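You operate a simulated robot arm through the tools that you are given. There is no shell and no other tool. Be economical: measure what you need, move in short steps, check, and stop when the job is done.

The job below is to be done with a simulated robot arm. You get a single attempt, and the scene is never put back.

JOB
Run the cloudy pink card through the striped laminator again at THICK.
Fine: turn the heat up, wait for the green lamp; it ends clear on the cooling rack's white seat, knob off.

It is judged by the outcome, as a careful person would: the job done as asked, and still so three seconds after it is handed in. It fails if anything else is knocked over, pushed out of place, dropped, spilled or broken.

ROBOT AND FRAMES
A 6-joint arm with a fingered hand, on a carriage that runs on a rail from [-2, 1197] to [2, -943] (x, y) and turns from -197 to 135 degrees about z. Base frame: it is fixed where the carriage stands at the start and does not move with it; the origin is on the floor, on the carriage's upright axis, x ahead of it, y to its left, z up; the surface under the hand at the start is at about z = 760. Units: mm, degrees, N and s.
Its first joint turns from -166.0 to 166.0 degrees. Places, roughly: striped laminator [800, -300, 800]; striped laminator heat knob [800, -400, 900]; striped laminator lamps [800, -300, 800]; striped laminator slot [700, -300, 800]; white seat of the cooling rack [900, -200, 800]. Payload 4 kg.
The tool frame sits at the grasp point between the pads (the TCP): z along the fingers, y along the line on which they close. The tips reach 26 mm beyond it. The gripper opens to 132 mm. The gripper's body begins 73 mm behind the TCP. The gripper is a hand of 4 fingers: y runs from the thumb to the fingers, the wrist lies at [0, 0, -239] in the tool frame, and closing takes about 1.5 s.
Orientation is that of the tool frame in the base frame, as a unit quaternion [x, y, z, w]. With the fingers straight down and closing along the base's y, the tool's x points along the base's -x, its y along +y and its z along -z.

CONTROLS
- The arm moves only by the tool play_rows. Its argument "increments" is one flat list of numbers, 6 for each row, row after row: the shift along the base's x, y, z in mm, then the turn, a rotation vector about the base's x, y, z in degrees. In form: [dx, dy, dz, wx, wy, wz, dx, dy, dz, wx, wy, wz, ...]. A call has 1 to 10 rows; each row is the pose to reach, as a shift and turn from the pose commanded when the call began. "hand" is the gripper command, from -1 (shut) to 1 (fully open), values between in proportion, set as the call begins (left out, the last holds). Rows are played at 5 a second. More than 50 mm and 8.6 degrees between two rows, or a gripper value outside its range, and nothing of the call is played. A pose out of reach is approached as far as the arm can. The call stops where the force on the tool passes 40 N (or 10 N more than at its start, if that is more) or the arm is blocked; 0.2 s more then pass. Each finger travels about 45 mm/s and halts on what it meets, pressing with about 30 N; the grip force reading is that of the motor and also rises with nothing between the fingers. The clock runs only during rows and for 0.2 s after the last one: add rows that repeat a pose to give the fingers time. It gives the time, the measured TCP pose, the force on the tool (base axes), the opening and the grip force at its end, in the units of the frame above (readings bear some noise), with the torque about the TCP (base axes, N m) and any sound that the robot's microphone picked up.
- Cameras (640 x 400 px; columns grow to the right, rows downward): "scene" is now at [293.8, 135.6, 1376]; the picture's right is [-0.61, -0.79, 0.00], its down [-0.42, 0.32, -0.85] and it looks along [0.67, -0.52, -0.53] (base axes); focal length 251 px, centre (320, 200). "wrist" rides on the gripper at [68, 2, -97] in the tool frame; the picture's right is [-0.03, 1.00, 0.00], its down [-0.82, -0.02, -0.58] and it looks along [-0.58, -0.01, 0.82] (tool axes); focal length 270 px, centre (320, 200).
- snapshot(camera): a new picture of that camera. No time passes.
- lift_body(by): slides the trunk up (or, below 0, down) by that many mm; the arm and the scene camera ride with it, the base frame stays. It gives what a move gives, with no picture.
- steer(legs): drives the robot by 1 to 6 legs, each [ahead, left, turn to the left] in mm, mm and degrees, along the robot's own axes; the way and the turn of a leg run together, so that a leg with both is an arc; at most 1500 mm and 180 degrees a leg. The arm and the cameras ride along, it lands a little off, and it stops where it bumps. It keeps to its track: a leg is cut to what the track allows. It gives what a move gives.
- move_fingers(finger1, finger2, finger3, thumb_bend): sets how far each is bent, from 0 (flat) to 1 (curled in); at 0.3 the hand is open as for a grip, at 0.7 the pads meet at the TCP. One left out holds its place. A second passes; each finger stops where it meets its share of the squeeze, and holds until it gets a number again. A gripper value or a shape takes the hand back. It gives what a move gives, with no picture; readings hold the bend of each and the force on the fingers (four entries, about 0 where the hand has none), thumb and palm.
- grasp_type(shape): the hand has 4 fingers and takes this shape, open, in about a second: jaw (thumb against the fingers, like two jaws); tri (thumb and two fingers); tip (a fingertip pinch); poke (one finger out to press); point (the index stretched); flat (the hand flat); cup (the hand cupped); fist (a fist). The gripper value then closes the fingers along that shape, each until it touches; the sizes above hold for jaw. It gives what a move gives, with no picture.
- turn_head(pan, tilt): turns the head with the scene camera to pan (to the left, within 143 degrees either way) and tilt (down, from -29 to 69), counted from straight ahead of the robot. It gives what a move gives.
- measure_at(camera, pixels): for up to 12 pixels [column, row] of the newest picture of that camera ("zoom" is the newest enlarged one), the place [x, y, z] in the base frame of the surface seen there, good to about 2 mm. No time passes.
- inspect(camera, box): a new picture of the part [left, top, right, bottom] of that camera's present view, enlarged. No time passes.
- close_job(): hands the job in; it is judged then, once.

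Go step by step. Measure first, check grasps and placings, and put right what went wrong. The budget is 80 turns and 52 pictures, counting those below and the enlarged ones. Unless the task says otherwise, let go and move clear before handing in, and close with one line.

The tools are called after "Request:" as name(argument=value, ...) on one line, values as JSON. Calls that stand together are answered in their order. play_rows: Moves the arm, as the interface text tells. Its arguments: {"type":"object","properties":{"increments":{"type":"array","items":{"type":"number"}},"hand":{"type":"number"}},"required":["increments"]} The other tools are called the same way: lift_body (by) slides the trunk up or down; grasp_type (shape) gives the hand a shape; move_fingers (finger1, finger2, finger3, thumb_bend) moves the fingers one by one; steer (legs) drives the base; turn_head (pan, tilt) turns the head that bears the scene camera; snapshot (camera) takes a picture; measure_at (camera, pixels) gives the place of the surface under pixels of a picture; inspect (camera, box) takes an enlarged picture of a part of a camera's view; close_job () hands the job in.

At the start:

```text
clock: 0.0
eef_pos: [675.5, -324.0, 1210.6]
ee_rot: [0.0, 1.0, -0.001, -0.001]
wrist_force: [-0.1, 0.6, -0.4]
ft_torque: [-0.01, -0.04, 0.0]
finger_gap: 131.9
grip_force: 0.1
shape: jaw
bend: [0.3, 0.3, 0.3, 0.3]
finger forces: [0.0, 0.0, 0.0, 0.0, 0.0, 0.0]
trunk travel left (down, up): [-375.0, 253.0]
robot x, y, heading: [1.2, -0.3, 0.2]
head pan, tilt: [-37.8, 31.9]
```

scene: 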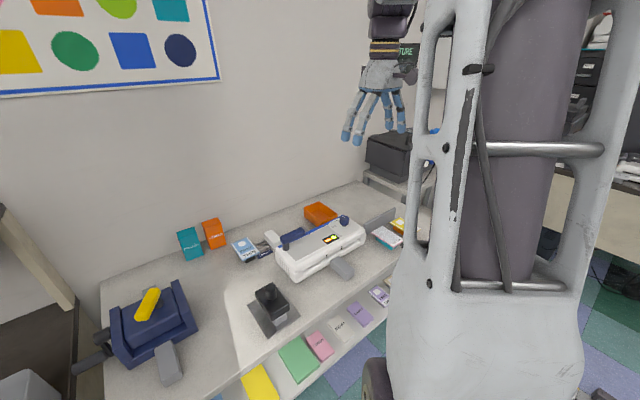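
wrist: 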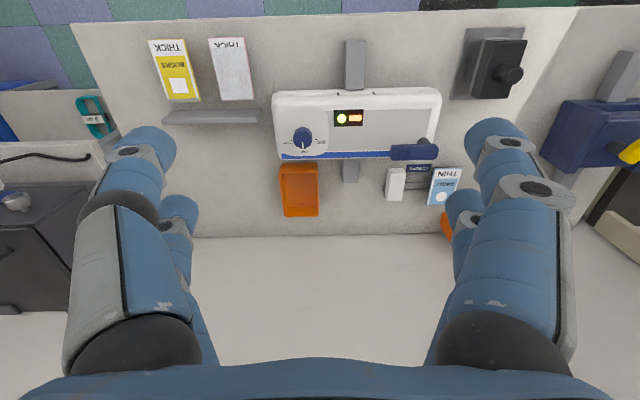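

The wrist picture shows the laminator at about (355,125), its knob at (302,138), lamps at (349,118) and cards at (175,70), (231,68). I'll enlarge these parts first.

Request:
inspect(camera="wrist", box=[260, 30, 480, 220])

Request:
inspect(camera="wrist", box=[130, 20, 290, 140])

Request:
inspect(camera="scene", box=[220, 190, 420, 390])

```text
2.11 times, centred on (370, 125) of wrist
```

zoom: 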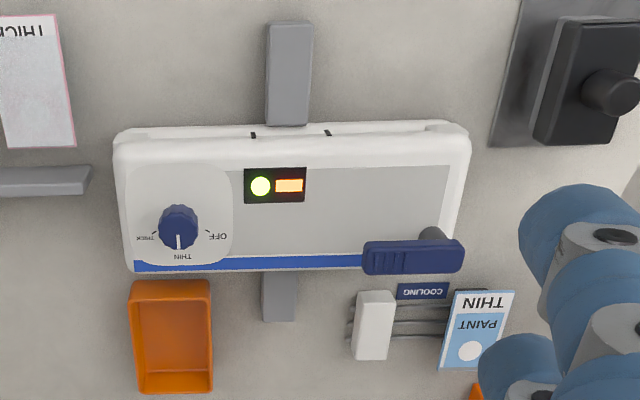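

```text
3.33 times, centred on (210, 80) of wrist
```

zoom: 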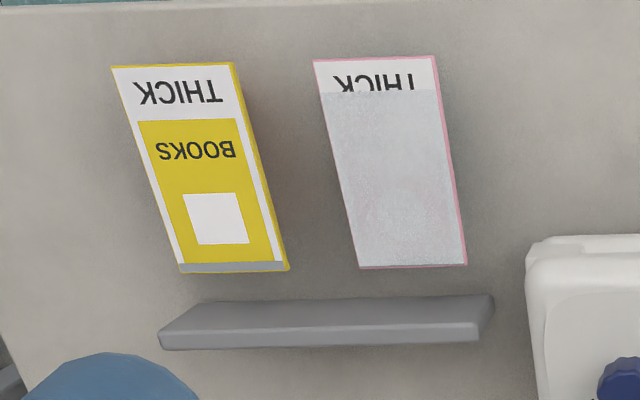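

```text
2.00 times, centred on (320, 290) of scene
```

zoom: 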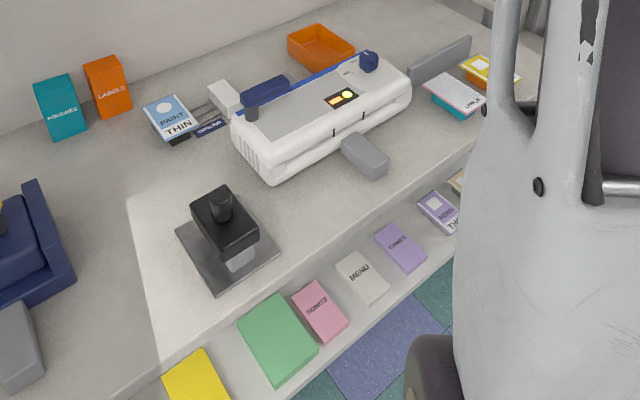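

The cloudy card with the pink rim is at wrist (231,68), standing on something teal; the knob points to THIN. I measure the key places.

Request:
measure_at(camera="wrist", pixels=[[210, 40], [242, 40], [253, 98], [222, 98], [302, 135], [342, 118], [354, 60], [395, 180], [420, 180], [445, 185], [350, 172], [415, 152]])

Request:
measure_at(camera="zoom", pixels=[[455, 95], [455, 105], [452, 112], [222, 95], [205, 105], [165, 115], [265, 88], [250, 112], [370, 62], [365, 145], [330, 145], [315, 175]])

```text
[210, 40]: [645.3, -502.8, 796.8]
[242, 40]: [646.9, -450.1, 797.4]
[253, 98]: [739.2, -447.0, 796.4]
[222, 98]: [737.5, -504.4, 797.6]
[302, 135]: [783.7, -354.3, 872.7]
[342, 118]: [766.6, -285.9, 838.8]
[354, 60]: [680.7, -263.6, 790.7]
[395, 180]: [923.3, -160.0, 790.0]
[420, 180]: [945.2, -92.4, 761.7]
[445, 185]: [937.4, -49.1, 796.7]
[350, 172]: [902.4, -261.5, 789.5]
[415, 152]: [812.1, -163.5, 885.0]
```

```text
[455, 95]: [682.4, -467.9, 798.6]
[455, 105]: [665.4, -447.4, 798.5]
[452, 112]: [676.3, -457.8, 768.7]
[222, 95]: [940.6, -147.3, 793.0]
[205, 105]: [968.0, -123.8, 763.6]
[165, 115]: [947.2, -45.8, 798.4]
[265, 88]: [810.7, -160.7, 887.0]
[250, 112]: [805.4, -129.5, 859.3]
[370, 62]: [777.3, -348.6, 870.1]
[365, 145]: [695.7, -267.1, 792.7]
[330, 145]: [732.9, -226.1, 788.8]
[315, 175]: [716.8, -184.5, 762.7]
```

The card is about 93 x 57 mm at z 797 and the knob is near (780,-351), top at z 871. I move above the knob to look closer.

Request:
play_rows(increments=[17, -4, -40, 0, 0, 0, 35, -9, -80, 0, 0, 0, 52, -13, -120, 0, 0, 0, 70, -18, -160, 0, 0, 0, 87, -22, -200, 0, 0, 0, 104, -27, -230, 0, 0, 0])

Request:
snapshot(camera="wrist")

Request:
snapshot(camera="scene")

```text
clock: 1.4
eef_pos: [779.2, -350.8, 982.1]
ee_rot: [0.0, 1.0, 0.0, 0.0]
wrist_force: [-0.3, -0.3, 1.1]
ft_torque: [-0.01, -0.01, -0.02]
finger_gap: 131.8
grip_force: 0.1
shape: jaw
bend: [0.3, 0.3, 0.3, 0.3]
finger forces: [0.1, 0.0, 0.0, 0.0, 0.1, 0.0]
trunk travel left (down, up): [-375.0, 253.0]
robot x, y, heading: [-0.3, -0.2, 0.1]
head pan, tilt: [-37.8, 31.9]
```

```text
46 pictures are left
```

wrist: 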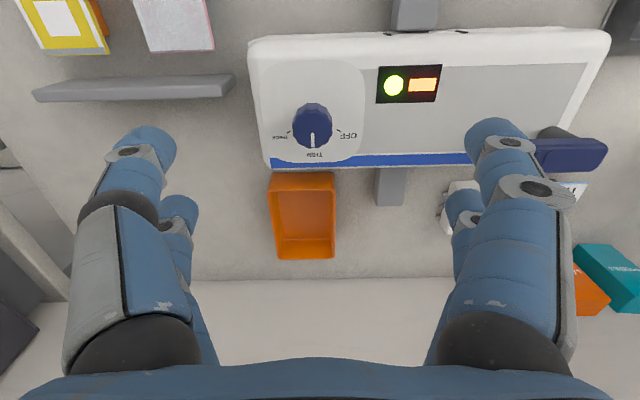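

```text
45 pictures are left
```

scene: 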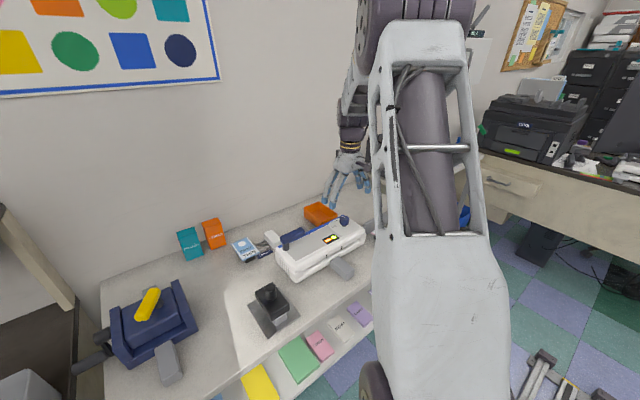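

The knob sits at wrist (312,125). I enlarge and measure it.

Request:
inspect(camera="wrist", box=[240, 20, 400, 180])

Request:
measure_at(camera="wrist", pixels=[[312, 112], [296, 118], [328, 118], [312, 105], [312, 127], [290, 130], [342, 133], [315, 152], [280, 136], [349, 134], [312, 140], [340, 100]])

```text
2.50 times, centred on (320, 100) of wrist
```

zoom: 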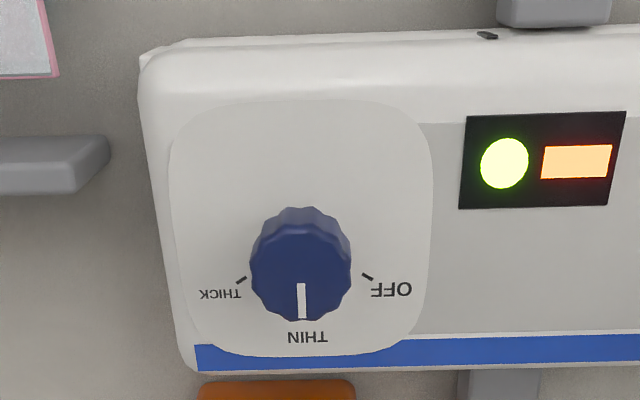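

```text
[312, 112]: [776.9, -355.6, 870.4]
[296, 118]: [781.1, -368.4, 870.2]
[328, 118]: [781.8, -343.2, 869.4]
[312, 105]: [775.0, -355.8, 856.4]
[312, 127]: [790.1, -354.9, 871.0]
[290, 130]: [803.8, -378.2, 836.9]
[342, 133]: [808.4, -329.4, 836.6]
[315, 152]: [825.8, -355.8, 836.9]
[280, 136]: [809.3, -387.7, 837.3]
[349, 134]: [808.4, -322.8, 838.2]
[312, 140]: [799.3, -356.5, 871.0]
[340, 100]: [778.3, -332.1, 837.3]
```

The knob's centre is about (790,-355.5), top z 871, housing top z 837; THICK lies about 60° clockwise from THIN. I pre-turn +30° while descending half open.

Request:
play_rows(hand=0, increments=[11, -4.5, 0, 0, 0, 7.5, 11, -4.5, 0, 0, 0, 15, 11, -4.5, -20, 0, 0, 22.5, 11, -4.5, -45, 0, 0, 30, 11, -4.5, -70, 0, 0, 30, 11, -4.5, -90, 0, 0, 30, 11, -4.5, -90, 0, 0, 30])

Request:
snapshot(camera="wrist")

```text
clock: 3.0
eef_pos: [790.9, -355.3, 890.5]
ee_rot: [-0.259, 0.966, 0.0, 0.0]
wrist_force: [-0.3, -0.7, 0.2]
ft_torque: [-0.02, 0.0, 0.0]
finger_gap: 66.6
grip_force: 0.1
shape: jaw
bend: [0.73, 0.73, 0.73, 0.7]
finger forces: [0.1, 0.1, 0.0, 0.0, 0.0, 0.1]
trunk travel left (down, up): [-375.0, 253.0]
robot x, y, heading: [0.3, -0.9, 0.0]
head pan, tilt: [-37.8, 31.9]
```

```text
43 pictures are left
```

wrist: 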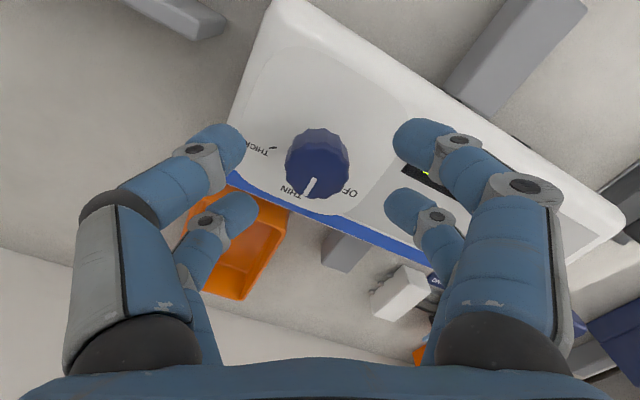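

Fingers straddle the knob at (317,165). I check its centre with measured top-rim points.

Request:
measure_at(camera="wrist", pixels=[[291, 160], [345, 160], [318, 140], [318, 190], [318, 165], [305, 193], [312, 180], [270, 150]])

```text
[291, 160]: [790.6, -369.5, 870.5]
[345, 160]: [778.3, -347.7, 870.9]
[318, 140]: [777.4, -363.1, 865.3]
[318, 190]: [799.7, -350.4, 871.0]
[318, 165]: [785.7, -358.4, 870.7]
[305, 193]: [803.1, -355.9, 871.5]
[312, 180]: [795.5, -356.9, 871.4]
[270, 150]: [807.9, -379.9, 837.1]
```

Knob centre (789.5,-356) matches the TCP. I lower 17 mm, close, and turn −57°.

Request:
play_rows(increments=[-1, -0.6, -9, 0, 0, 0, -1, -0.6, -17, 0, 0, 0])

Request:
play_rows(hand=-1, increments=[0, 0, 0, 0, 0, 0, 0, 0, 0, 0, 0, 0, 0, 0, 0, 0, 0, 0, 0, 0, 0, 0, 0, 0, 0, 0, 0, 0, 0, 0, 0, 0, 0, 0, 0, 0])

```text
clock: 3.6
eef_pos: [788.4, -355.8, 873.9]
ee_rot: [-0.259, 0.966, 0.0, -0.001]
wrist_force: [0.1, 0.6, 0.4]
ft_torque: [0.01, 0.01, -0.02]
finger_gap: 66.5
grip_force: 0.1
shape: jaw
bend: [0.73, 0.73, 0.73, 0.7]
finger forces: [0.0, 0.0, 0.0, 0.1, 0.0, 0.1]
trunk travel left (down, up): [-375.0, 253.0]
robot x, y, heading: [-1.2, 0.0, -0.1]
head pan, tilt: [-37.8, 31.9]
```

```text
clock: 5.0
eef_pos: [789.6, -354.8, 873.8]
ee_rot: [-0.259, 0.966, 0.0, -0.001]
wrist_force: [-5.0, 5.2, -4.5]
ft_torque: [0.26, -0.02, 0.0]
finger_gap: 5.4
grip_force: 29.9
shape: jaw
bend: [0.71, 0.71, 0.72, 0.72]
finger forces: [34.9, 30.2, 31.3, 0.0, 23.5, 0.1]
trunk travel left (down, up): [-375.0, 253.0]
robot x, y, heading: [0.5, -0.6, 0.3]
head pan, tilt: [-37.8, 31.9]
```

The gap reads only 5.4 mm with force on all fingers, so I look at what they hold.

Request:
snapshot(camera="wrist")

```text
42 pictures are left
```

wrist: 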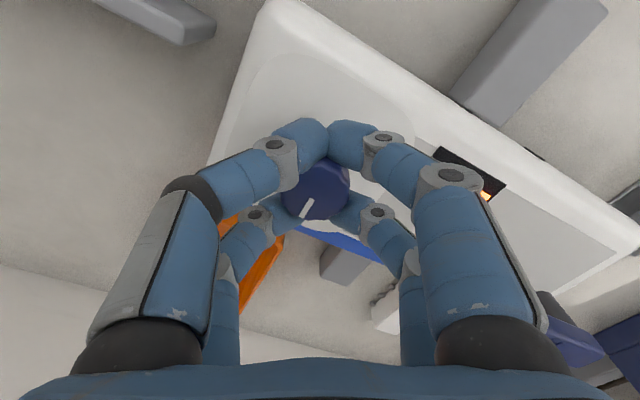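

The four fingers cage the knob in an X, which should turn it. I turn −57°.

Request:
play_rows(increments=[0, 0, 0, 0, 0, -8, 0, 0, 0, 0, 0, -16, 0, 0, 0, 0, 0, -24, 0, 0, 0, 0, 0, -32, 0, 0, 0, 0, 0, -40, 0, 0, 0, 0, 0, -48, 0, 0, 0, 0, 0, -57, 0, 0, 0, 0, 0, -57])

Request:
snapshot(camera="wrist")

```text
refused: row 7 steps farther than a row can; nothing moved
```

```text
41 pictures are left
```

wrist: 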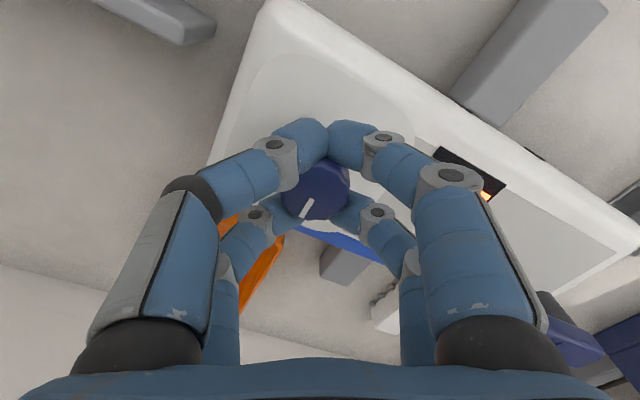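

One step was too large (9°); I resend with 8° steps.

Request:
play_rows(increments=[0, 0, 0, 0, 0, -8, 0, 0, 0, 0, 0, -16, 0, 0, 0, 0, 0, -24, 0, 0, 0, 0, 0, -32, 0, 0, 0, 0, 0, -40, 0, 0, 0, 0, 0, -48, 0, 0, 0, 0, 0, -56, 0, 0, 0, 0, 0, -58, 0, 0, 0, 0, 0, -58])

Request:
snapshot(camera="wrist")

```text
clock: 7.0
eef_pos: [790.2, -355.4, 875.6]
ee_rot: [0.242, 0.97, -0.001, 0.001]
wrist_force: [20.7, 11.8, -4.2]
ft_torque: [0.38, -0.73, -0.03]
finger_gap: 4.0
grip_force: 30.7
shape: jaw
bend: [0.7, 0.71, 0.71, 0.72]
finger forces: [39.0, 41.1, 33.5, 0.1, 21.3, 0.1]
trunk travel left (down, up): [-375.0, 253.0]
robot x, y, heading: [2.7, -3.8, 0.4]
head pan, tilt: [-37.8, 31.9]
```

```text
40 pictures are left
```

wrist: 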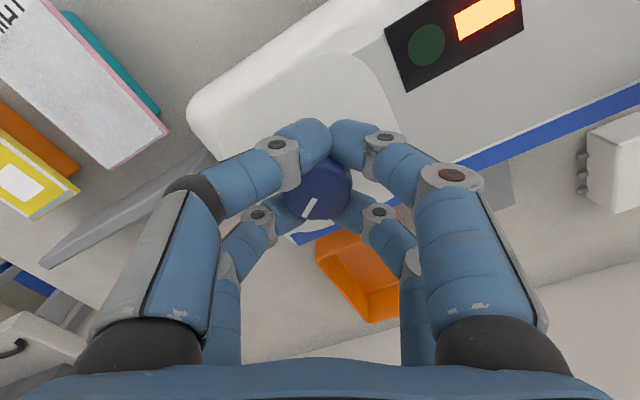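

The knob turned with the hand and the green lamp went dark (amber still lit). I open, rise, and check the pointer.

Request:
play_rows(hand=0, increments=[0, 0, 0, 0, 0, 0, 0, 0, 0, 0, 0, 0, 0, 0, 0, 0, 0, 0, 0, 0, 0, 0, 0, 0, 0, 0, 0, 0, 0, 0, 0, 0, 30, 0, 0, 7, 0, 0, 70, 0, 0, 14, 0, 0, 110, 0, 0, 21, 0, 0, 110, 0, 0, 28])

Request:
inspect(camera="wrist", box=[200, 0, 440, 160])

```text
clock: 9.0
eef_pos: [788.4, -356.5, 985.9]
ee_rot: [-0.001, 1.0, 0.0, 0.0]
wrist_force: [-0.4, 0.3, -0.7]
ft_torque: [0.01, -0.01, 0.01]
finger_gap: 65.6
grip_force: 0.1
shape: jaw
bend: [0.73, 0.73, 0.73, 0.7]
finger forces: [0.0, 0.0, 0.0, 0.0, 0.0, 0.1]
trunk travel left (down, up): [-375.0, 253.0]
robot x, y, heading: [-2.3, 4.1, 0.1]
head pan, tilt: [-37.8, 31.9]
```

```text
2.50 times, centred on (320, 80) of wrist
```

zoom: 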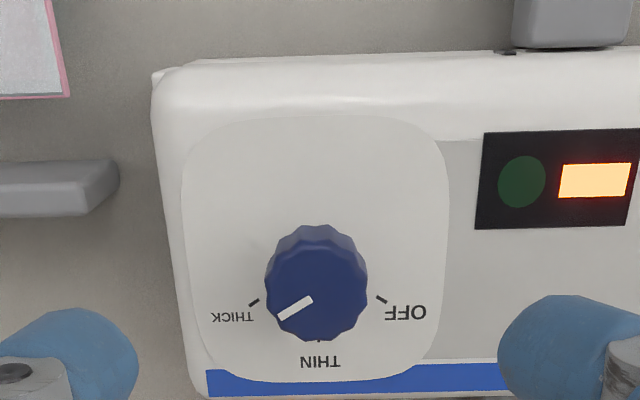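

Pointer is at THICK, green dark, amber lit (heating). Now I study the slot and the exit side in the scene view.

Request:
inspect(camera="scene", box=[270, 205, 380, 285])

Request:
measure_at(camera="zoom", pixels=[[100, 215], [300, 220], [325, 260], [420, 310], [380, 330], [250, 300], [250, 280], [250, 320], [400, 220], [480, 180], [330, 165], [60, 150]])

```text
5.00 times, centred on (325, 245) of scene
```

zoom: 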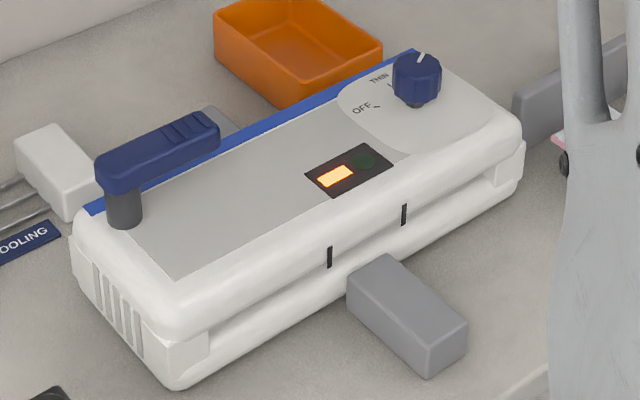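

```text
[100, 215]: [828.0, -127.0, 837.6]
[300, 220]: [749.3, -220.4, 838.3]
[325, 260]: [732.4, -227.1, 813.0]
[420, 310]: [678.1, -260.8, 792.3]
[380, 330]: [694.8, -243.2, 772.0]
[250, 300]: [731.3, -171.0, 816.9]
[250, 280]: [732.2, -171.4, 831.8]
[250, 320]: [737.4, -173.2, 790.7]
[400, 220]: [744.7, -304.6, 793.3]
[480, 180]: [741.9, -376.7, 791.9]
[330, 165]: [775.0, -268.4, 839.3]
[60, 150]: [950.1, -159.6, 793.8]
```

The slot's lower lip is at z≈792, level with the grey feed block (y≈-262, top z≈792), between marks at y≈-227 and -297. Now I look closely at the card and its support.

Request:
play_rows(increments=[-25, -30, -10, 0, 0, 0, -50, -60, -20, 0, 0, 0, -75, -90, -40, 0, 0, 0, -98, -119, -60, 0, 0, 0])

Request:
snapshot(camera="wrist")

```text
clock: 10.0
eef_pos: [690.6, -475.0, 924.5]
ee_rot: [0.0, 1.0, 0.0, 0.0]
wrist_force: [-0.6, 0.0, -0.4]
ft_torque: [0.03, -0.01, 0.03]
finger_gap: 65.5
grip_force: 0.1
shape: jaw
bend: [0.73, 0.73, 0.73, 0.7]
finger forces: [0.0, 0.0, 0.1, 0.0, 0.1, 0.0]
trunk travel left (down, up): [-375.0, 253.0]
robot x, y, heading: [0.0, -3.2, 0.0]
head pan, tilt: [-37.8, 31.9]
```

```text
37 pictures are left
```

wrist: 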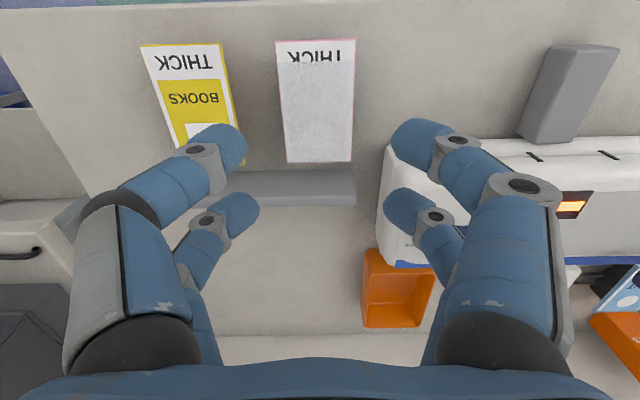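

The card is at (316,100), with the yellow card 40 px to its left. I measure corners, neighbours, and slot marks.

Request:
measure_at(camera="wrist", pixels=[[276, 42], [354, 41], [352, 161], [287, 161], [243, 160], [228, 50], [300, 185], [320, 120], [262, 110], [372, 100], [536, 157], [607, 154]])

Request:
inspect(camera="wrist", box=[220, 20, 400, 190])

Request:
inspect(camera="scene", box=[360, 205, 420, 260])

```text
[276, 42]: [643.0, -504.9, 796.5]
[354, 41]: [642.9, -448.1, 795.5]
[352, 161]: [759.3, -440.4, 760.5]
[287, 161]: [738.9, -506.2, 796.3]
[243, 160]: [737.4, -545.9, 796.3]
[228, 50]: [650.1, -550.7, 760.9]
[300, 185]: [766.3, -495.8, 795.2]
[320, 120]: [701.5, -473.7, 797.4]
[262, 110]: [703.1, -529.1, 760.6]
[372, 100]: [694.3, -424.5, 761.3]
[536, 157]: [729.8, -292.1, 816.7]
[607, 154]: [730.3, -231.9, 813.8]
```

```text
2.35 times, centred on (310, 105) of wrist
```

zoom: 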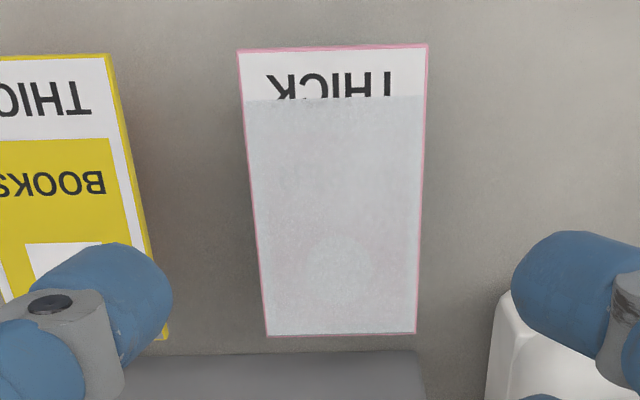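

```text
7.27 times, centred on (390, 232) of scene
```

zoom: 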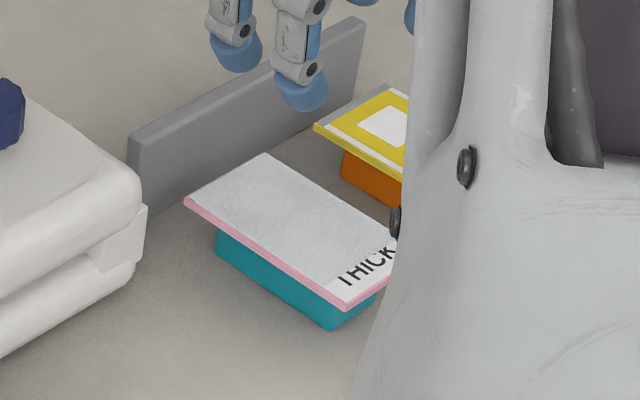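

The card is 98 x 57 x ~4 mm, overhanging its teal block by about 10 mm, so I can grip its long edges near the rear end. I open to about 76 mm and descend over (672,-476.5).

Request:
play_rows(hand=0.16, increments=[-9, -1, -10, 0, 0, 0, -18, -1.5, -50, 0, 0, 0, -18.5, -1.5, -80, 0, 0, 0, -18.5, -1.5, -80, 0, 0, 0])

Request:
snapshot(camera="wrist")

```text
clock: 11.0
eef_pos: [673.8, -476.4, 844.1]
ee_rot: [-0.001, 1.0, 0.0, 0.0]
wrist_force: [-0.2, -0.5, 0.4]
ft_torque: [-0.01, -0.01, -0.04]
finger_gap: 76.3
grip_force: 0.1
shape: jaw
bend: [0.72, 0.72, 0.72, 0.7]
finger forces: [0.0, 0.0, 0.0, 0.0, 0.0, 0.0]
trunk travel left (down, up): [-375.0, 253.0]
robot x, y, heading: [3.1, -0.0, 0.2]
head pan, tilt: [-37.8, 31.9]
```

```text
34 pictures are left
```

wrist: 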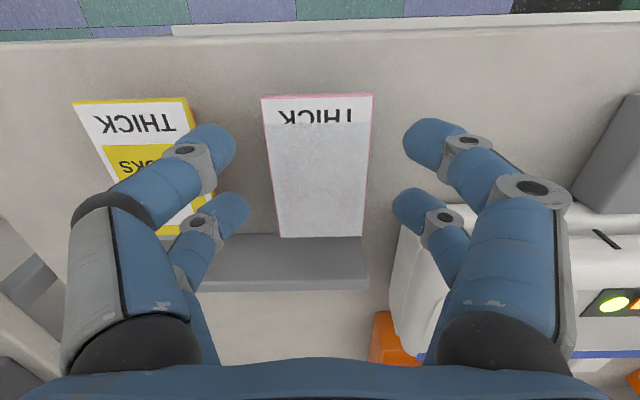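

The green lamp (613,302) is already lit at THICK. Before descending I check finger clearance from the yellow card.

Request:
measure_at(camera="wrist", pixels=[[228, 140], [210, 150], [190, 150], [175, 165], [150, 185], [240, 205], [205, 225], [188, 100], [212, 205], [412, 140], [440, 155], [400, 205]])

```text
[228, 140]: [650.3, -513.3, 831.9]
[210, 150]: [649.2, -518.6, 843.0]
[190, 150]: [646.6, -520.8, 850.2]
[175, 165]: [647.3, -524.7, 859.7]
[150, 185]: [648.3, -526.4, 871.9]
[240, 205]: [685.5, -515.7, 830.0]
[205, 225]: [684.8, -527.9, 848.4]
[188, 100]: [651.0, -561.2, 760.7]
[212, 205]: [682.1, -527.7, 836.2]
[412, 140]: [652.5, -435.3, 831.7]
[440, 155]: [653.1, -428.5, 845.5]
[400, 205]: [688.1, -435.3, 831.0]
```

Clearance is about 10 mm on the yellow side. I descend 40 mm, shift 1.5 mm, then close.

Request:
play_rows(increments=[-0.5, -1, -20, 0, 0, 0, -0.5, -1.3, -40, 0, 0, 0, -0.5, -1.3, -40, 0, 0, 0])

Request:
play_rows(hand=-1, increments=[0, 0, 0, 0, 0, 0, 0, 0, 0, 0, 0, 0, 0, 0, 0, 0, 0, 0, 0, 0, 0, 0, 0, 0])

Request:
snapshot(camera="wrist")

```text
clock: 11.8
eef_pos: [671.2, -477.9, 803.7]
ee_rot: [0.0, 1.0, 0.0, 0.0]
wrist_force: [-0.1, -0.3, 0.4]
ft_torque: [0.03, -0.01, -0.06]
finger_gap: 76.4
grip_force: 0.2
shape: jaw
bend: [0.72, 0.72, 0.72, 0.7]
finger forces: [0.1, 0.1, 0.0, 0.0, 0.0, 0.1]
trunk travel left (down, up): [-375.0, 253.0]
robot x, y, heading: [1.8, -3.8, -0.1]
head pan, tilt: [-37.8, 31.9]
```

```text
clock: 12.8
eef_pos: [671.8, -477.0, 805.1]
ee_rot: [0.0, 1.0, -0.001, 0.001]
wrist_force: [0.7, 0.0, 0.9]
ft_torque: [-0.02, 0.05, 0.02]
finger_gap: 33.2
grip_force: 29.8
shape: jaw
bend: [0.75, 0.75, 0.74, 0.71]
finger forces: [26.9, 26.8, 26.7, 0.1, 27.0, 0.0]
trunk travel left (down, up): [-375.0, 253.0]
robot x, y, heading: [3.0, 2.3, -0.0]
head pan, tilt: [-37.8, 31.9]
```

```text
33 pictures are left
```

wrist: 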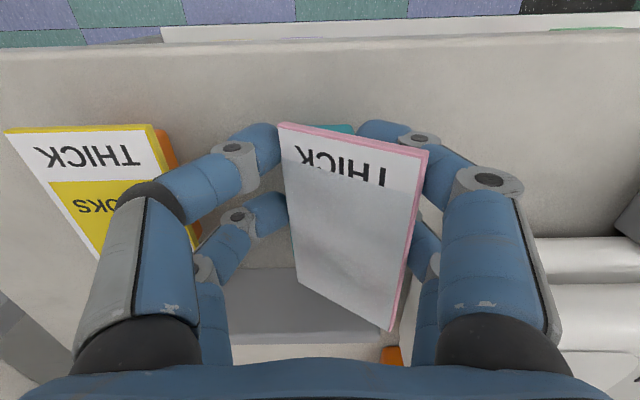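

The fingers slid under the card (gap 33 mm), squeezed the teal block, and tilted the card. I measure the tilt before backing off.

Request:
measure_at(camera="wrist", pixels=[[285, 130], [420, 155], [390, 322], [302, 280], [340, 135], [350, 215]])

Request:
inspect(camera="scene", box=[350, 185, 420, 260])

```text
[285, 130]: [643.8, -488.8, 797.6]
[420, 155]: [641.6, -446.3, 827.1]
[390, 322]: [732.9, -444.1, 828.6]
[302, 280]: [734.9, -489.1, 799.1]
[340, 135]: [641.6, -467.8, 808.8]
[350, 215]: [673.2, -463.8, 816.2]
```

```text
5.33 times, centred on (385, 222) of scene
```

zoom: 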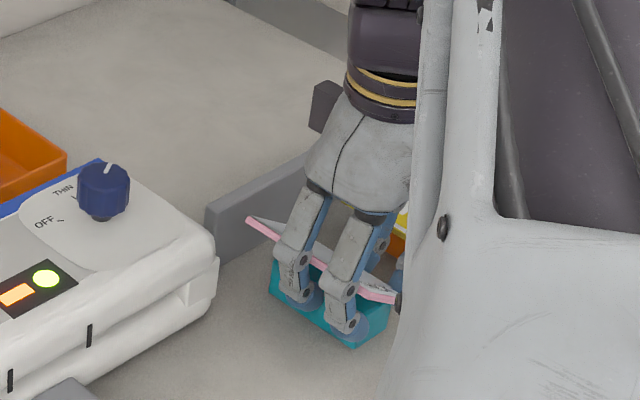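

The fingers hold the block with the card leaning on the +y fingers (right edge z≈828). I open gradually so that it settles back onto the block.

Request:
play_rows(hand=-0.3, increments=[0, 0, 0, 0, 0, 0, 0, 0, 0, 0, 0, 0])

Request:
play_rows(hand=-0.1, increments=[0, 0, 0, 0, 0, 0, 0, 0, 0, 0, 0, 0])

Request:
snapshot(camera="wrist")

```text
clock: 13.4
eef_pos: [671.9, -476.9, 804.8]
ee_rot: [0.001, 1.0, 0.001, 0.001]
wrist_force: [-0.4, 0.7, -0.4]
ft_torque: [-0.01, 0.0, -0.02]
finger_gap: 45.9
grip_force: 0.0
shape: jaw
bend: [0.74, 0.74, 0.74, 0.7]
finger forces: [0.0, 0.0, 0.0, 0.0, 0.0, 0.0]
trunk travel left (down, up): [-375.0, 253.0]
robot x, y, heading: [1.8, -0.1, -0.1]
head pan, tilt: [-37.8, 31.9]
```

```text
clock: 14.0
eef_pos: [672.5, -476.9, 804.4]
ee_rot: [0.0, 1.0, 0.001, -0.001]
wrist_force: [-0.1, 0.3, 0.4]
ft_torque: [0.01, 0.02, 0.0]
finger_gap: 58.8
grip_force: 0.1
shape: jaw
bend: [0.73, 0.73, 0.73, 0.7]
finger forces: [0.0, 0.1, 0.0, 0.0, 0.1, 0.0]
trunk travel left (down, up): [-375.0, 253.0]
robot x, y, heading: [2.2, 2.5, 0.2]
head pan, tilt: [-37.8, 31.9]
```

```text
31 pictures are left
```

wrist: 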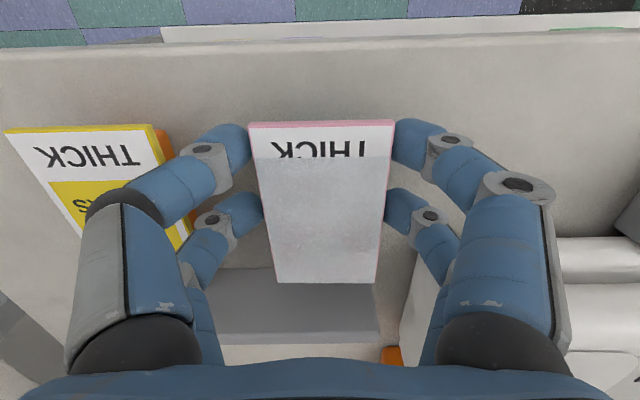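

The card is flat again, between the fingers. The sloped part of the fingers had lifted it, so I raise 9 mm to meet the edges at the fingertips' widest point, then close lightly.

Request:
play_rows(hand=0.05, increments=[0, 0, 0, 0, 0, 0, 0, 0, 4, 0, 0, 0, 0, 0, 9.5, 0, 0, 0, 0, 0, 9.5, 0, 0, 0])

Request:
measure_at(camera="wrist", pixels=[[252, 124], [392, 123], [375, 282], [280, 282], [320, 200], [250, 150], [394, 150], [265, 210], [385, 210]])

Request:
play_rows(hand=-0.25, increments=[0, 0, 0, 0, 0, 0, 0, 0, 0, 0, 0, 0, 0, 0, 0, 0, 0, 0])

Request:
snapshot(camera="wrist")

```text
clock: 15.0
eef_pos: [670.9, -476.9, 814.8]
ee_rot: [0.001, 1.0, -0.001, 0.0]
wrist_force: [-0.8, -0.6, 0.2]
ft_torque: [-0.01, -0.01, -0.04]
finger_gap: 68.6
grip_force: 0.0
shape: jaw
bend: [0.72, 0.72, 0.72, 0.7]
finger forces: [0.0, 0.0, 0.0, 0.0, 0.0, 0.1]
trunk travel left (down, up): [-375.0, 253.0]
robot x, y, heading: [-3.7, 0.9, 0.3]
head pan, tilt: [-37.8, 31.9]
```

```text
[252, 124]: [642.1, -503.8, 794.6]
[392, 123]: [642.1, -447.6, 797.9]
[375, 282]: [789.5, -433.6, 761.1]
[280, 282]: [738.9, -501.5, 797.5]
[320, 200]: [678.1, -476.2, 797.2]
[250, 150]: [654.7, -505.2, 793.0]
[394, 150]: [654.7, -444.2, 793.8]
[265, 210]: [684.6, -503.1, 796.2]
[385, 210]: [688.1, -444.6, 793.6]
```

```text
clock: 15.9
eef_pos: [674.0, -481.8, 820.1]
ee_rot: [0.0, 1.0, -0.005, 0.004]
wrist_force: [-2.4, -2.4, 19.3]
ft_torque: [-0.2, -0.24, -0.04]
finger_gap: 22.9
grip_force: 29.9
shape: jaw
bend: [0.74, 0.73, 0.71, 0.76]
finger forces: [0.0, 38.7, 42.8, 0.0, 0.0, 0.0]
trunk travel left (down, up): [-375.0, 253.0]
robot x, y, heading: [2.3, 3.8, -0.0]
head pan, tilt: [-37.8, 31.9]
stopped in row 3: the force on the tool passed its limit at 42 N (the readings are from after the stop); the commanded pose is now the measured one
```

```text
30 pictures are left
```

wrist: 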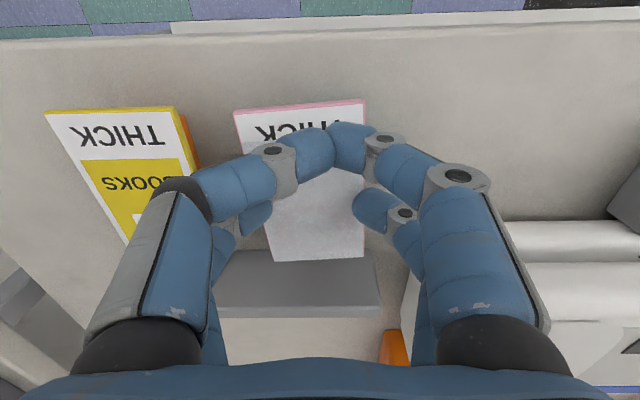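

The tips slid over the card's top this time. I open in place, rise and look.

Request:
play_rows(hand=0.16, increments=[0, 0, 0, 0, 0, 0, 0, 0, 0, 0, 0, 0, 0, 0, 0, 0, 0, 0, 0, 0, 0, 0, 0, 0, 0, 0, 20, 0, 0, 0, 0, 0, 50, 0, 0, 0, 0, 0, 50, 0, 0, 0])

Request:
snapshot(camera="wrist")

```text
clock: 17.5
eef_pos: [673.4, -478.4, 868.4]
ee_rot: [0.0, 1.0, -0.004, 0.002]
wrist_force: [-0.1, 0.0, -1.1]
ft_torque: [-0.02, 0.0, 0.04]
finger_gap: 76.2
grip_force: 0.1
shape: jaw
bend: [0.72, 0.72, 0.72, 0.7]
finger forces: [0.0, 0.0, 0.0, 0.0, 0.1, 0.0]
trunk travel left (down, up): [-375.0, 253.0]
robot x, y, heading: [2.1, -1.1, 0.1]
head pan, tilt: [-37.8, 31.9]
```

```text
29 pictures are left
```

wrist: 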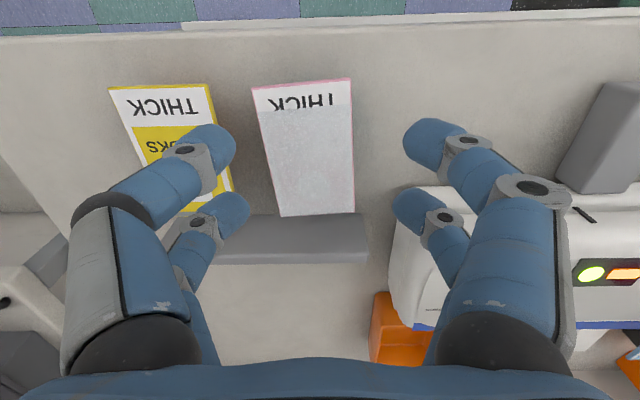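

Request:
measure_at(camera="wrist", pixels=[[256, 91], [348, 83], [353, 208], [282, 212], [210, 90], [230, 185], [310, 150], [300, 225]])

```text
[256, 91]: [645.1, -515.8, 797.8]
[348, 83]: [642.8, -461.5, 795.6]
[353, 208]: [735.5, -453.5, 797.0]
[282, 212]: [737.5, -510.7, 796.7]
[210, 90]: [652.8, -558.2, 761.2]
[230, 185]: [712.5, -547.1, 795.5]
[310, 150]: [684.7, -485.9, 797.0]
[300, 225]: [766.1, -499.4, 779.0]
```

The card now lies centred at (690,-485), yawed 5°, still flat on its block. I go lower and centred over its middle (x 692), nudge it back to the block centre with the open fingers, and square it by closing to about 60 mm.

Request:
play_rows(increments=[10, -3, -15, 0, 0, 0, 18.6, -3.1, -35, 0, 0, 0, 18.6, -3.1, -64, 0, 0, 0, 18.6, -3.1, -64, 0, 0, 0, 18.6, -1, -64, 0, 0, 0, 18.6, 1.5, -64, 0, 0, 0, 18.6, 1.5, -64, 0, 0, 0])

Request:
play_rows(hand=-0.06, increments=[0, 0, 0, 0, 0, 0, 0, 0, 0, 0, 0, 0, 0, 0, 0, 0, 0, 0])

Request:
snapshot(camera="wrist")

```text
clock: 19.1
eef_pos: [692.6, -478.3, 803.8]
ee_rot: [-0.001, 1.0, -0.003, 0.002]
wrist_force: [-0.1, -1.0, 0.1]
ft_torque: [-0.01, 0.01, 0.0]
finger_gap: 76.1
grip_force: 0.0
shape: jaw
bend: [0.72, 0.72, 0.72, 0.7]
finger forces: [0.1, 0.0, 0.1, 0.0, 0.0, 0.0]
trunk travel left (down, up): [-375.0, 253.0]
robot x, y, heading: [1.0, 2.0, -0.1]
head pan, tilt: [-37.8, 31.9]
```

```text
clock: 19.9
eef_pos: [692.4, -477.6, 804.5]
ee_rot: [0.0, 1.0, -0.004, 0.002]
wrist_force: [-0.2, -0.3, 0.4]
ft_torque: [-0.02, 0.0, -0.01]
finger_gap: 62.4
grip_force: 0.1
shape: jaw
bend: [0.73, 0.73, 0.73, 0.7]
finger forces: [0.1, 0.1, 0.0, 0.0, 0.2, 0.1]
trunk travel left (down, up): [-375.0, 253.0]
robot x, y, heading: [-0.5, -0.2, 0.4]
head pan, tilt: [-37.8, 31.9]
```

```text
28 pictures are left
```

wrist: 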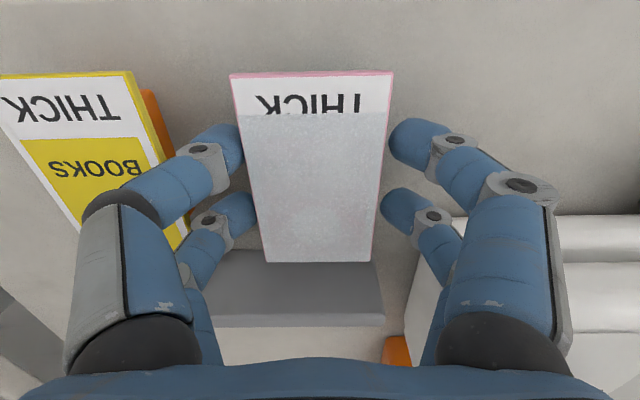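

The card is centred between the fingers. I lower 7 mm so the tips go beneath its edges, close to ~50 mm as a cradle, and check.

Request:
play_rows(increments=[0, 0.5, -7, 0, 0, 0, 0, 0.5, -7, 0, 0, 0])

Request:
play_rows(hand=-0.24, increments=[0, 0, 0, 0, 0, 0, 0, 0, 0, 0, 0, 0, 0, 0, 0, 0, 0, 0])

Request:
snapshot(camera="wrist")

```text
clock: 20.5
eef_pos: [692.1, -476.4, 797.0]
ee_rot: [0.001, 1.0, -0.003, 0.002]
wrist_force: [0.2, 0.5, 0.2]
ft_torque: [-0.02, 0.0, 0.0]
finger_gap: 62.6
grip_force: 0.1
shape: jaw
bend: [0.73, 0.73, 0.73, 0.7]
finger forces: [0.0, 0.1, 0.0, 0.1, 0.1, 0.1]
trunk travel left (down, up): [-375.0, 253.0]
robot x, y, heading: [-1.9, 2.2, -0.0]
head pan, tilt: [-37.8, 31.9]
```

```text
clock: 21.3
eef_pos: [692.5, -478.2, 796.1]
ee_rot: [0.0, 1.0, -0.004, 0.004]
wrist_force: [-0.8, 0.5, -0.2]
ft_torque: [-0.03, -0.01, -0.01]
finger_gap: 50.7
grip_force: 0.1
shape: jaw
bend: [0.73, 0.73, 0.73, 0.7]
finger forces: [0.0, 0.1, 0.0, 0.1, 0.1, 0.1]
trunk travel left (down, up): [-375.0, 253.0]
robot x, y, heading: [1.7, 1.3, -0.1]
head pan, tilt: [-37.8, 31.9]
```

```text
27 pictures are left
```

wrist: 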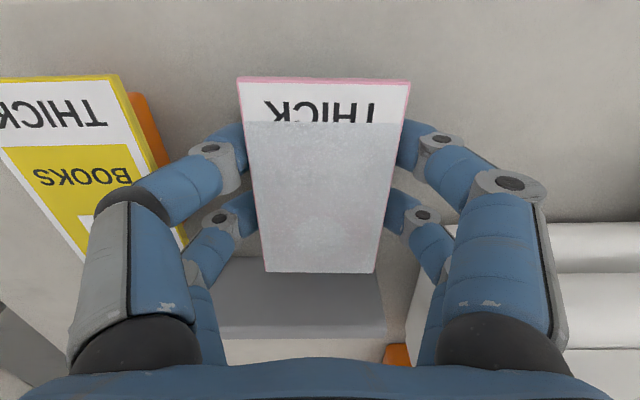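

The fingers now sit under both long edges with no force. I lift slowly.

Request:
play_rows(increments=[0, 0, 4, 0, 0, 0, 0, 0, 8, 0, 0, 0, 0, 0, 14, 0, 0, 0, 0, 0, 22, 0, 0, 0, 0, 0, 32, 0, 0, 0, 0, 0, 42, 0, 0, 0, 0, 0, 42, 0, 0, 0])

Request:
snapshot(camera="wrist")

```text
clock: 22.9
eef_pos: [693.5, -477.7, 838.4]
ee_rot: [0.001, 1.0, -0.003, 0.003]
wrist_force: [-0.6, 0.1, 0.7]
ft_torque: [-0.02, 0.04, 0.01]
finger_gap: 50.8
grip_force: 0.1
shape: jaw
bend: [0.73, 0.73, 0.73, 0.7]
finger forces: [0.2, 0.1, 0.1, 0.0, 0.2, 0.0]
trunk travel left (down, up): [-375.0, 253.0]
robot x, y, heading: [-2.3, -2.6, 0.2]
head pan, tilt: [-37.8, 31.9]
```

```text
26 pictures are left
```

wrist: 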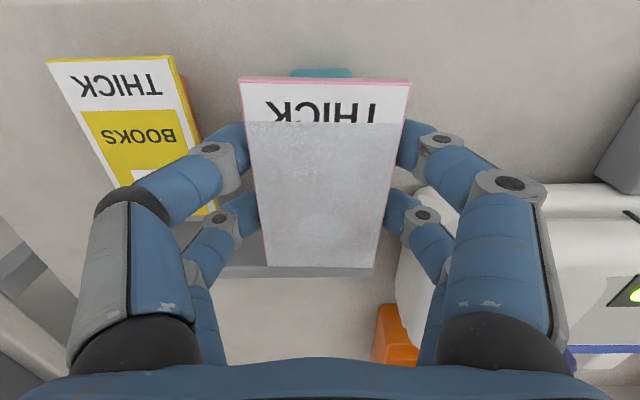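

The card is held in the cradle and came clear of the teal block. I measure it in hand and the feed block.

Request:
measure_at(camera="wrist", pixels=[[243, 84], [406, 84], [374, 264], [270, 264], [320, 180], [625, 150], [605, 180], [630, 214]])

Request:
inspect(camera="scene", box=[270, 190, 430, 290])

Request:
measure_at(camera="zoom", pixels=[[322, 308], [358, 284], [260, 285], [300, 262], [326, 318]])

```text
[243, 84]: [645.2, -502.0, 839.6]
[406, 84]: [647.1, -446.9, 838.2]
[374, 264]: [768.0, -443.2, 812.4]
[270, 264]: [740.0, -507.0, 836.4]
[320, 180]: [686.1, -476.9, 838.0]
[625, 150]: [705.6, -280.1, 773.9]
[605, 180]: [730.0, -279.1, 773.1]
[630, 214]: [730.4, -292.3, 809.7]
```

```text
4.00 times, centred on (350, 240) of scene
```

zoom: 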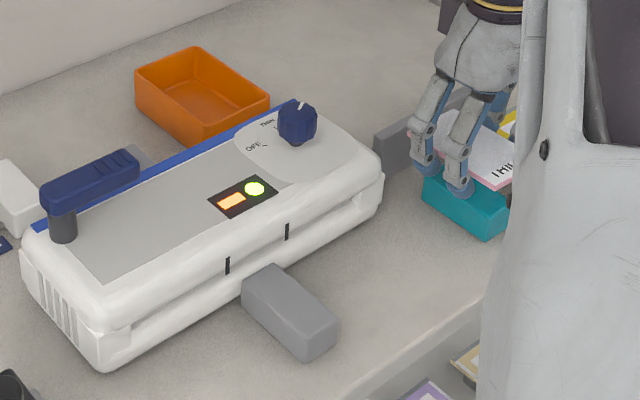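

```text
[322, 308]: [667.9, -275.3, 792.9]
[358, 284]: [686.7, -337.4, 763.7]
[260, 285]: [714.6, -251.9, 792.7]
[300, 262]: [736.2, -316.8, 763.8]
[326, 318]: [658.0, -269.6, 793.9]
```

Card top is at TCP height. The feed block spans x≈655–730, y≈-281…-243, top z 793. I carry the card across to above it.

Request:
play_rows(increments=[-7, 0, 4, 0, 0, 0, -14, 10, 8, 0, 0, 0, -16, 35, 8, 0, 0, 0, -16, 70, 8, 0, 0, 0, -16, 105, 8, 0, 0, 0, -16, 140, 8, 0, 0, 0, -16, 175, 8, 0, 0, 0, -16, 203, 8, 0, 0, 0, -16, 214, 8, 0, 0, 0, -16, 214, 8, 0, 0, 0])

Request:
snapshot(camera="wrist")

```text
clock: 25.1
eef_pos: [676.4, -265.3, 846.0]
ee_rot: [0.0, 1.0, -0.004, 0.002]
wrist_force: [0.3, -0.6, -0.4]
ft_torque: [0.03, -0.03, 0.01]
finger_gap: 50.7
grip_force: 0.0
shape: jaw
bend: [0.73, 0.73, 0.73, 0.7]
finger forces: [0.1, 0.1, 0.1, 0.1, 0.1, 0.0]
trunk travel left (down, up): [-375.0, 253.0]
robot x, y, heading: [-2.6, -2.1, 0.2]
head pan, tilt: [-37.8, 31.9]
```

```text
24 pictures are left
```

wrist: 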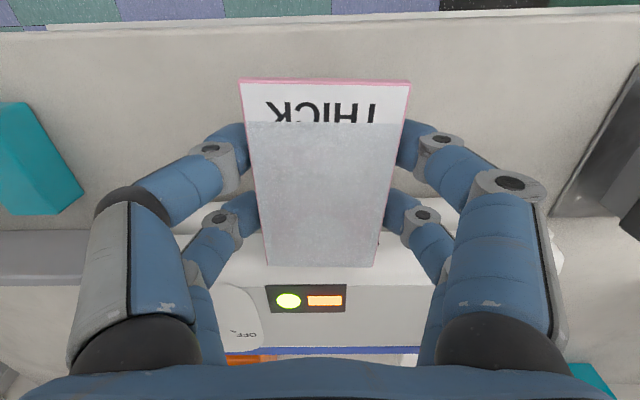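

The card is over the block with the green lamp lit (289,300). I check its centre line.

Request:
measure_at(camera="wrist", pixels=[[243, 88], [404, 88], [395, 150], [375, 255], [270, 255], [254, 150], [320, 262], [320, 180]])

```text
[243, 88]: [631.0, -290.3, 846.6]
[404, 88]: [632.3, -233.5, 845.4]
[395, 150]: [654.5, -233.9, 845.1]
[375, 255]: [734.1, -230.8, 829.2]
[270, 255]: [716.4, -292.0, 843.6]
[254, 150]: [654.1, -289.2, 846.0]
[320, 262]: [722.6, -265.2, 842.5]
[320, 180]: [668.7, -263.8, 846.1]
```

The card is centred at y≈-262. I lower it onto the block and release.

Request:
play_rows(increments=[0, 0, -15, 0, 0, 0, 0, 0, -30, 0, 0, 0, 0, 0, -42, 0, 0, 0, 0, 0, -48, 0, 0, 0, 0, 0, -51, 0, 0, 0, 0, 0, -51, 0, 0, 0])

Request:
play_rows(hand=0.16, increments=[0, 0, 0, 0, 0, 0, 0, 0, 0, 0, 0, 0, 0, 0, 0, 0, 0, 0])

Request:
snapshot(camera="wrist")

```text
clock: 26.5
eef_pos: [677.2, -264.9, 795.6]
ee_rot: [0.0, 1.0, -0.005, 0.003]
wrist_force: [-0.2, -0.9, -0.2]
ft_torque: [0.0, 0.0, -0.01]
finger_gap: 50.8
grip_force: 0.1
shape: jaw
bend: [0.73, 0.73, 0.73, 0.7]
finger forces: [0.0, 0.1, 0.1, 0.1, 0.1, 0.0]
trunk travel left (down, up): [-375.0, 253.0]
robot x, y, heading: [-1.5, -0.4, -0.0]
head pan, tilt: [-37.8, 31.9]
```

```text
clock: 27.3
eef_pos: [677.6, -263.9, 795.5]
ee_rot: [0.0, 1.0, -0.004, 0.002]
wrist_force: [0.3, -0.4, 0.5]
ft_torque: [0.02, 0.01, -0.02]
finger_gap: 76.0
grip_force: 0.1
shape: jaw
bend: [0.72, 0.72, 0.72, 0.7]
finger forces: [0.0, 0.1, 0.0, 0.0, 0.1, 0.0]
trunk travel left (down, up): [-375.0, 253.0]
robot x, y, heading: [3.0, -0.9, -0.2]
head pan, tilt: [-37.8, 31.9]
```

```text
23 pictures are left
```

wrist: 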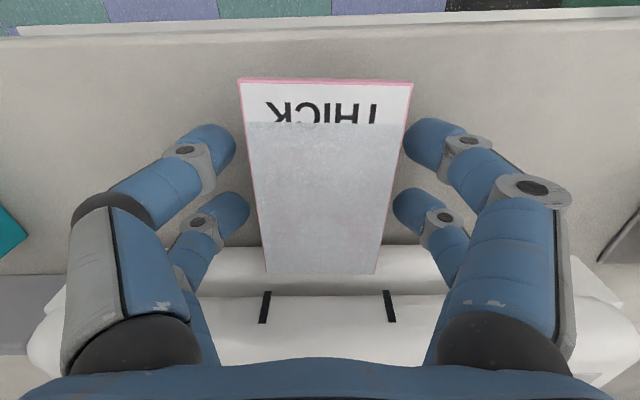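

The card lies on the block, aligned between the slot marks (265,305) and (390,305). I back the open hand straight off behind it, raise slightly, and narrow to ~47 mm so the fingers can straddle the block and push the card's rear corners.

Request:
play_rows(increments=[-25, 0, 0, 0, 0, 0, -55, 0, 4, 0, 0, 0, -82, 0, 10, 0, 0, 0, -82, 0, 10, 0, 0, 0])

Request:
play_rows(hand=-0.3, increments=[0, 0, 0, 0, 0, 0, 0, 0, 0, 0, 0, 0, 0, 0, 0, 0, 0, 0])

Request:
snapshot(camera="wrist")

```text
clock: 28.3
eef_pos: [593.6, -263.4, 807.3]
ee_rot: [0.0, 1.0, -0.003, 0.003]
wrist_force: [-0.1, -0.3, 0.3]
ft_torque: [-0.01, 0.04, 0.01]
finger_gap: 76.0
grip_force: 0.1
shape: jaw
bend: [0.72, 0.72, 0.72, 0.7]
finger forces: [0.0, 0.0, 0.0, 0.1, 0.0, 0.0]
trunk travel left (down, up): [-375.0, 253.0]
robot x, y, heading: [-4.2, -1.6, 0.2]
head pan, tilt: [-37.8, 31.9]
```

```text
clock: 29.1
eef_pos: [594.5, -264.6, 805.4]
ee_rot: [0.0, 1.0, -0.004, 0.003]
wrist_force: [0.2, 0.1, 1.1]
ft_torque: [-0.01, -0.02, 0.02]
finger_gap: 46.5
grip_force: 0.1
shape: jaw
bend: [0.73, 0.73, 0.73, 0.7]
finger forces: [0.0, 0.0, 0.0, 0.1, 0.0, 0.0]
trunk travel left (down, up): [-375.0, 253.0]
robot x, y, heading: [0.7, -2.7, -0.0]
head pan, tilt: [-37.8, 31.9]
```

```text
22 pictures are left
```

wrist: 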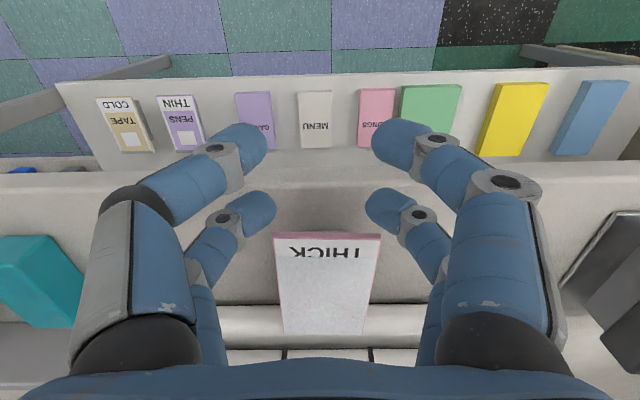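

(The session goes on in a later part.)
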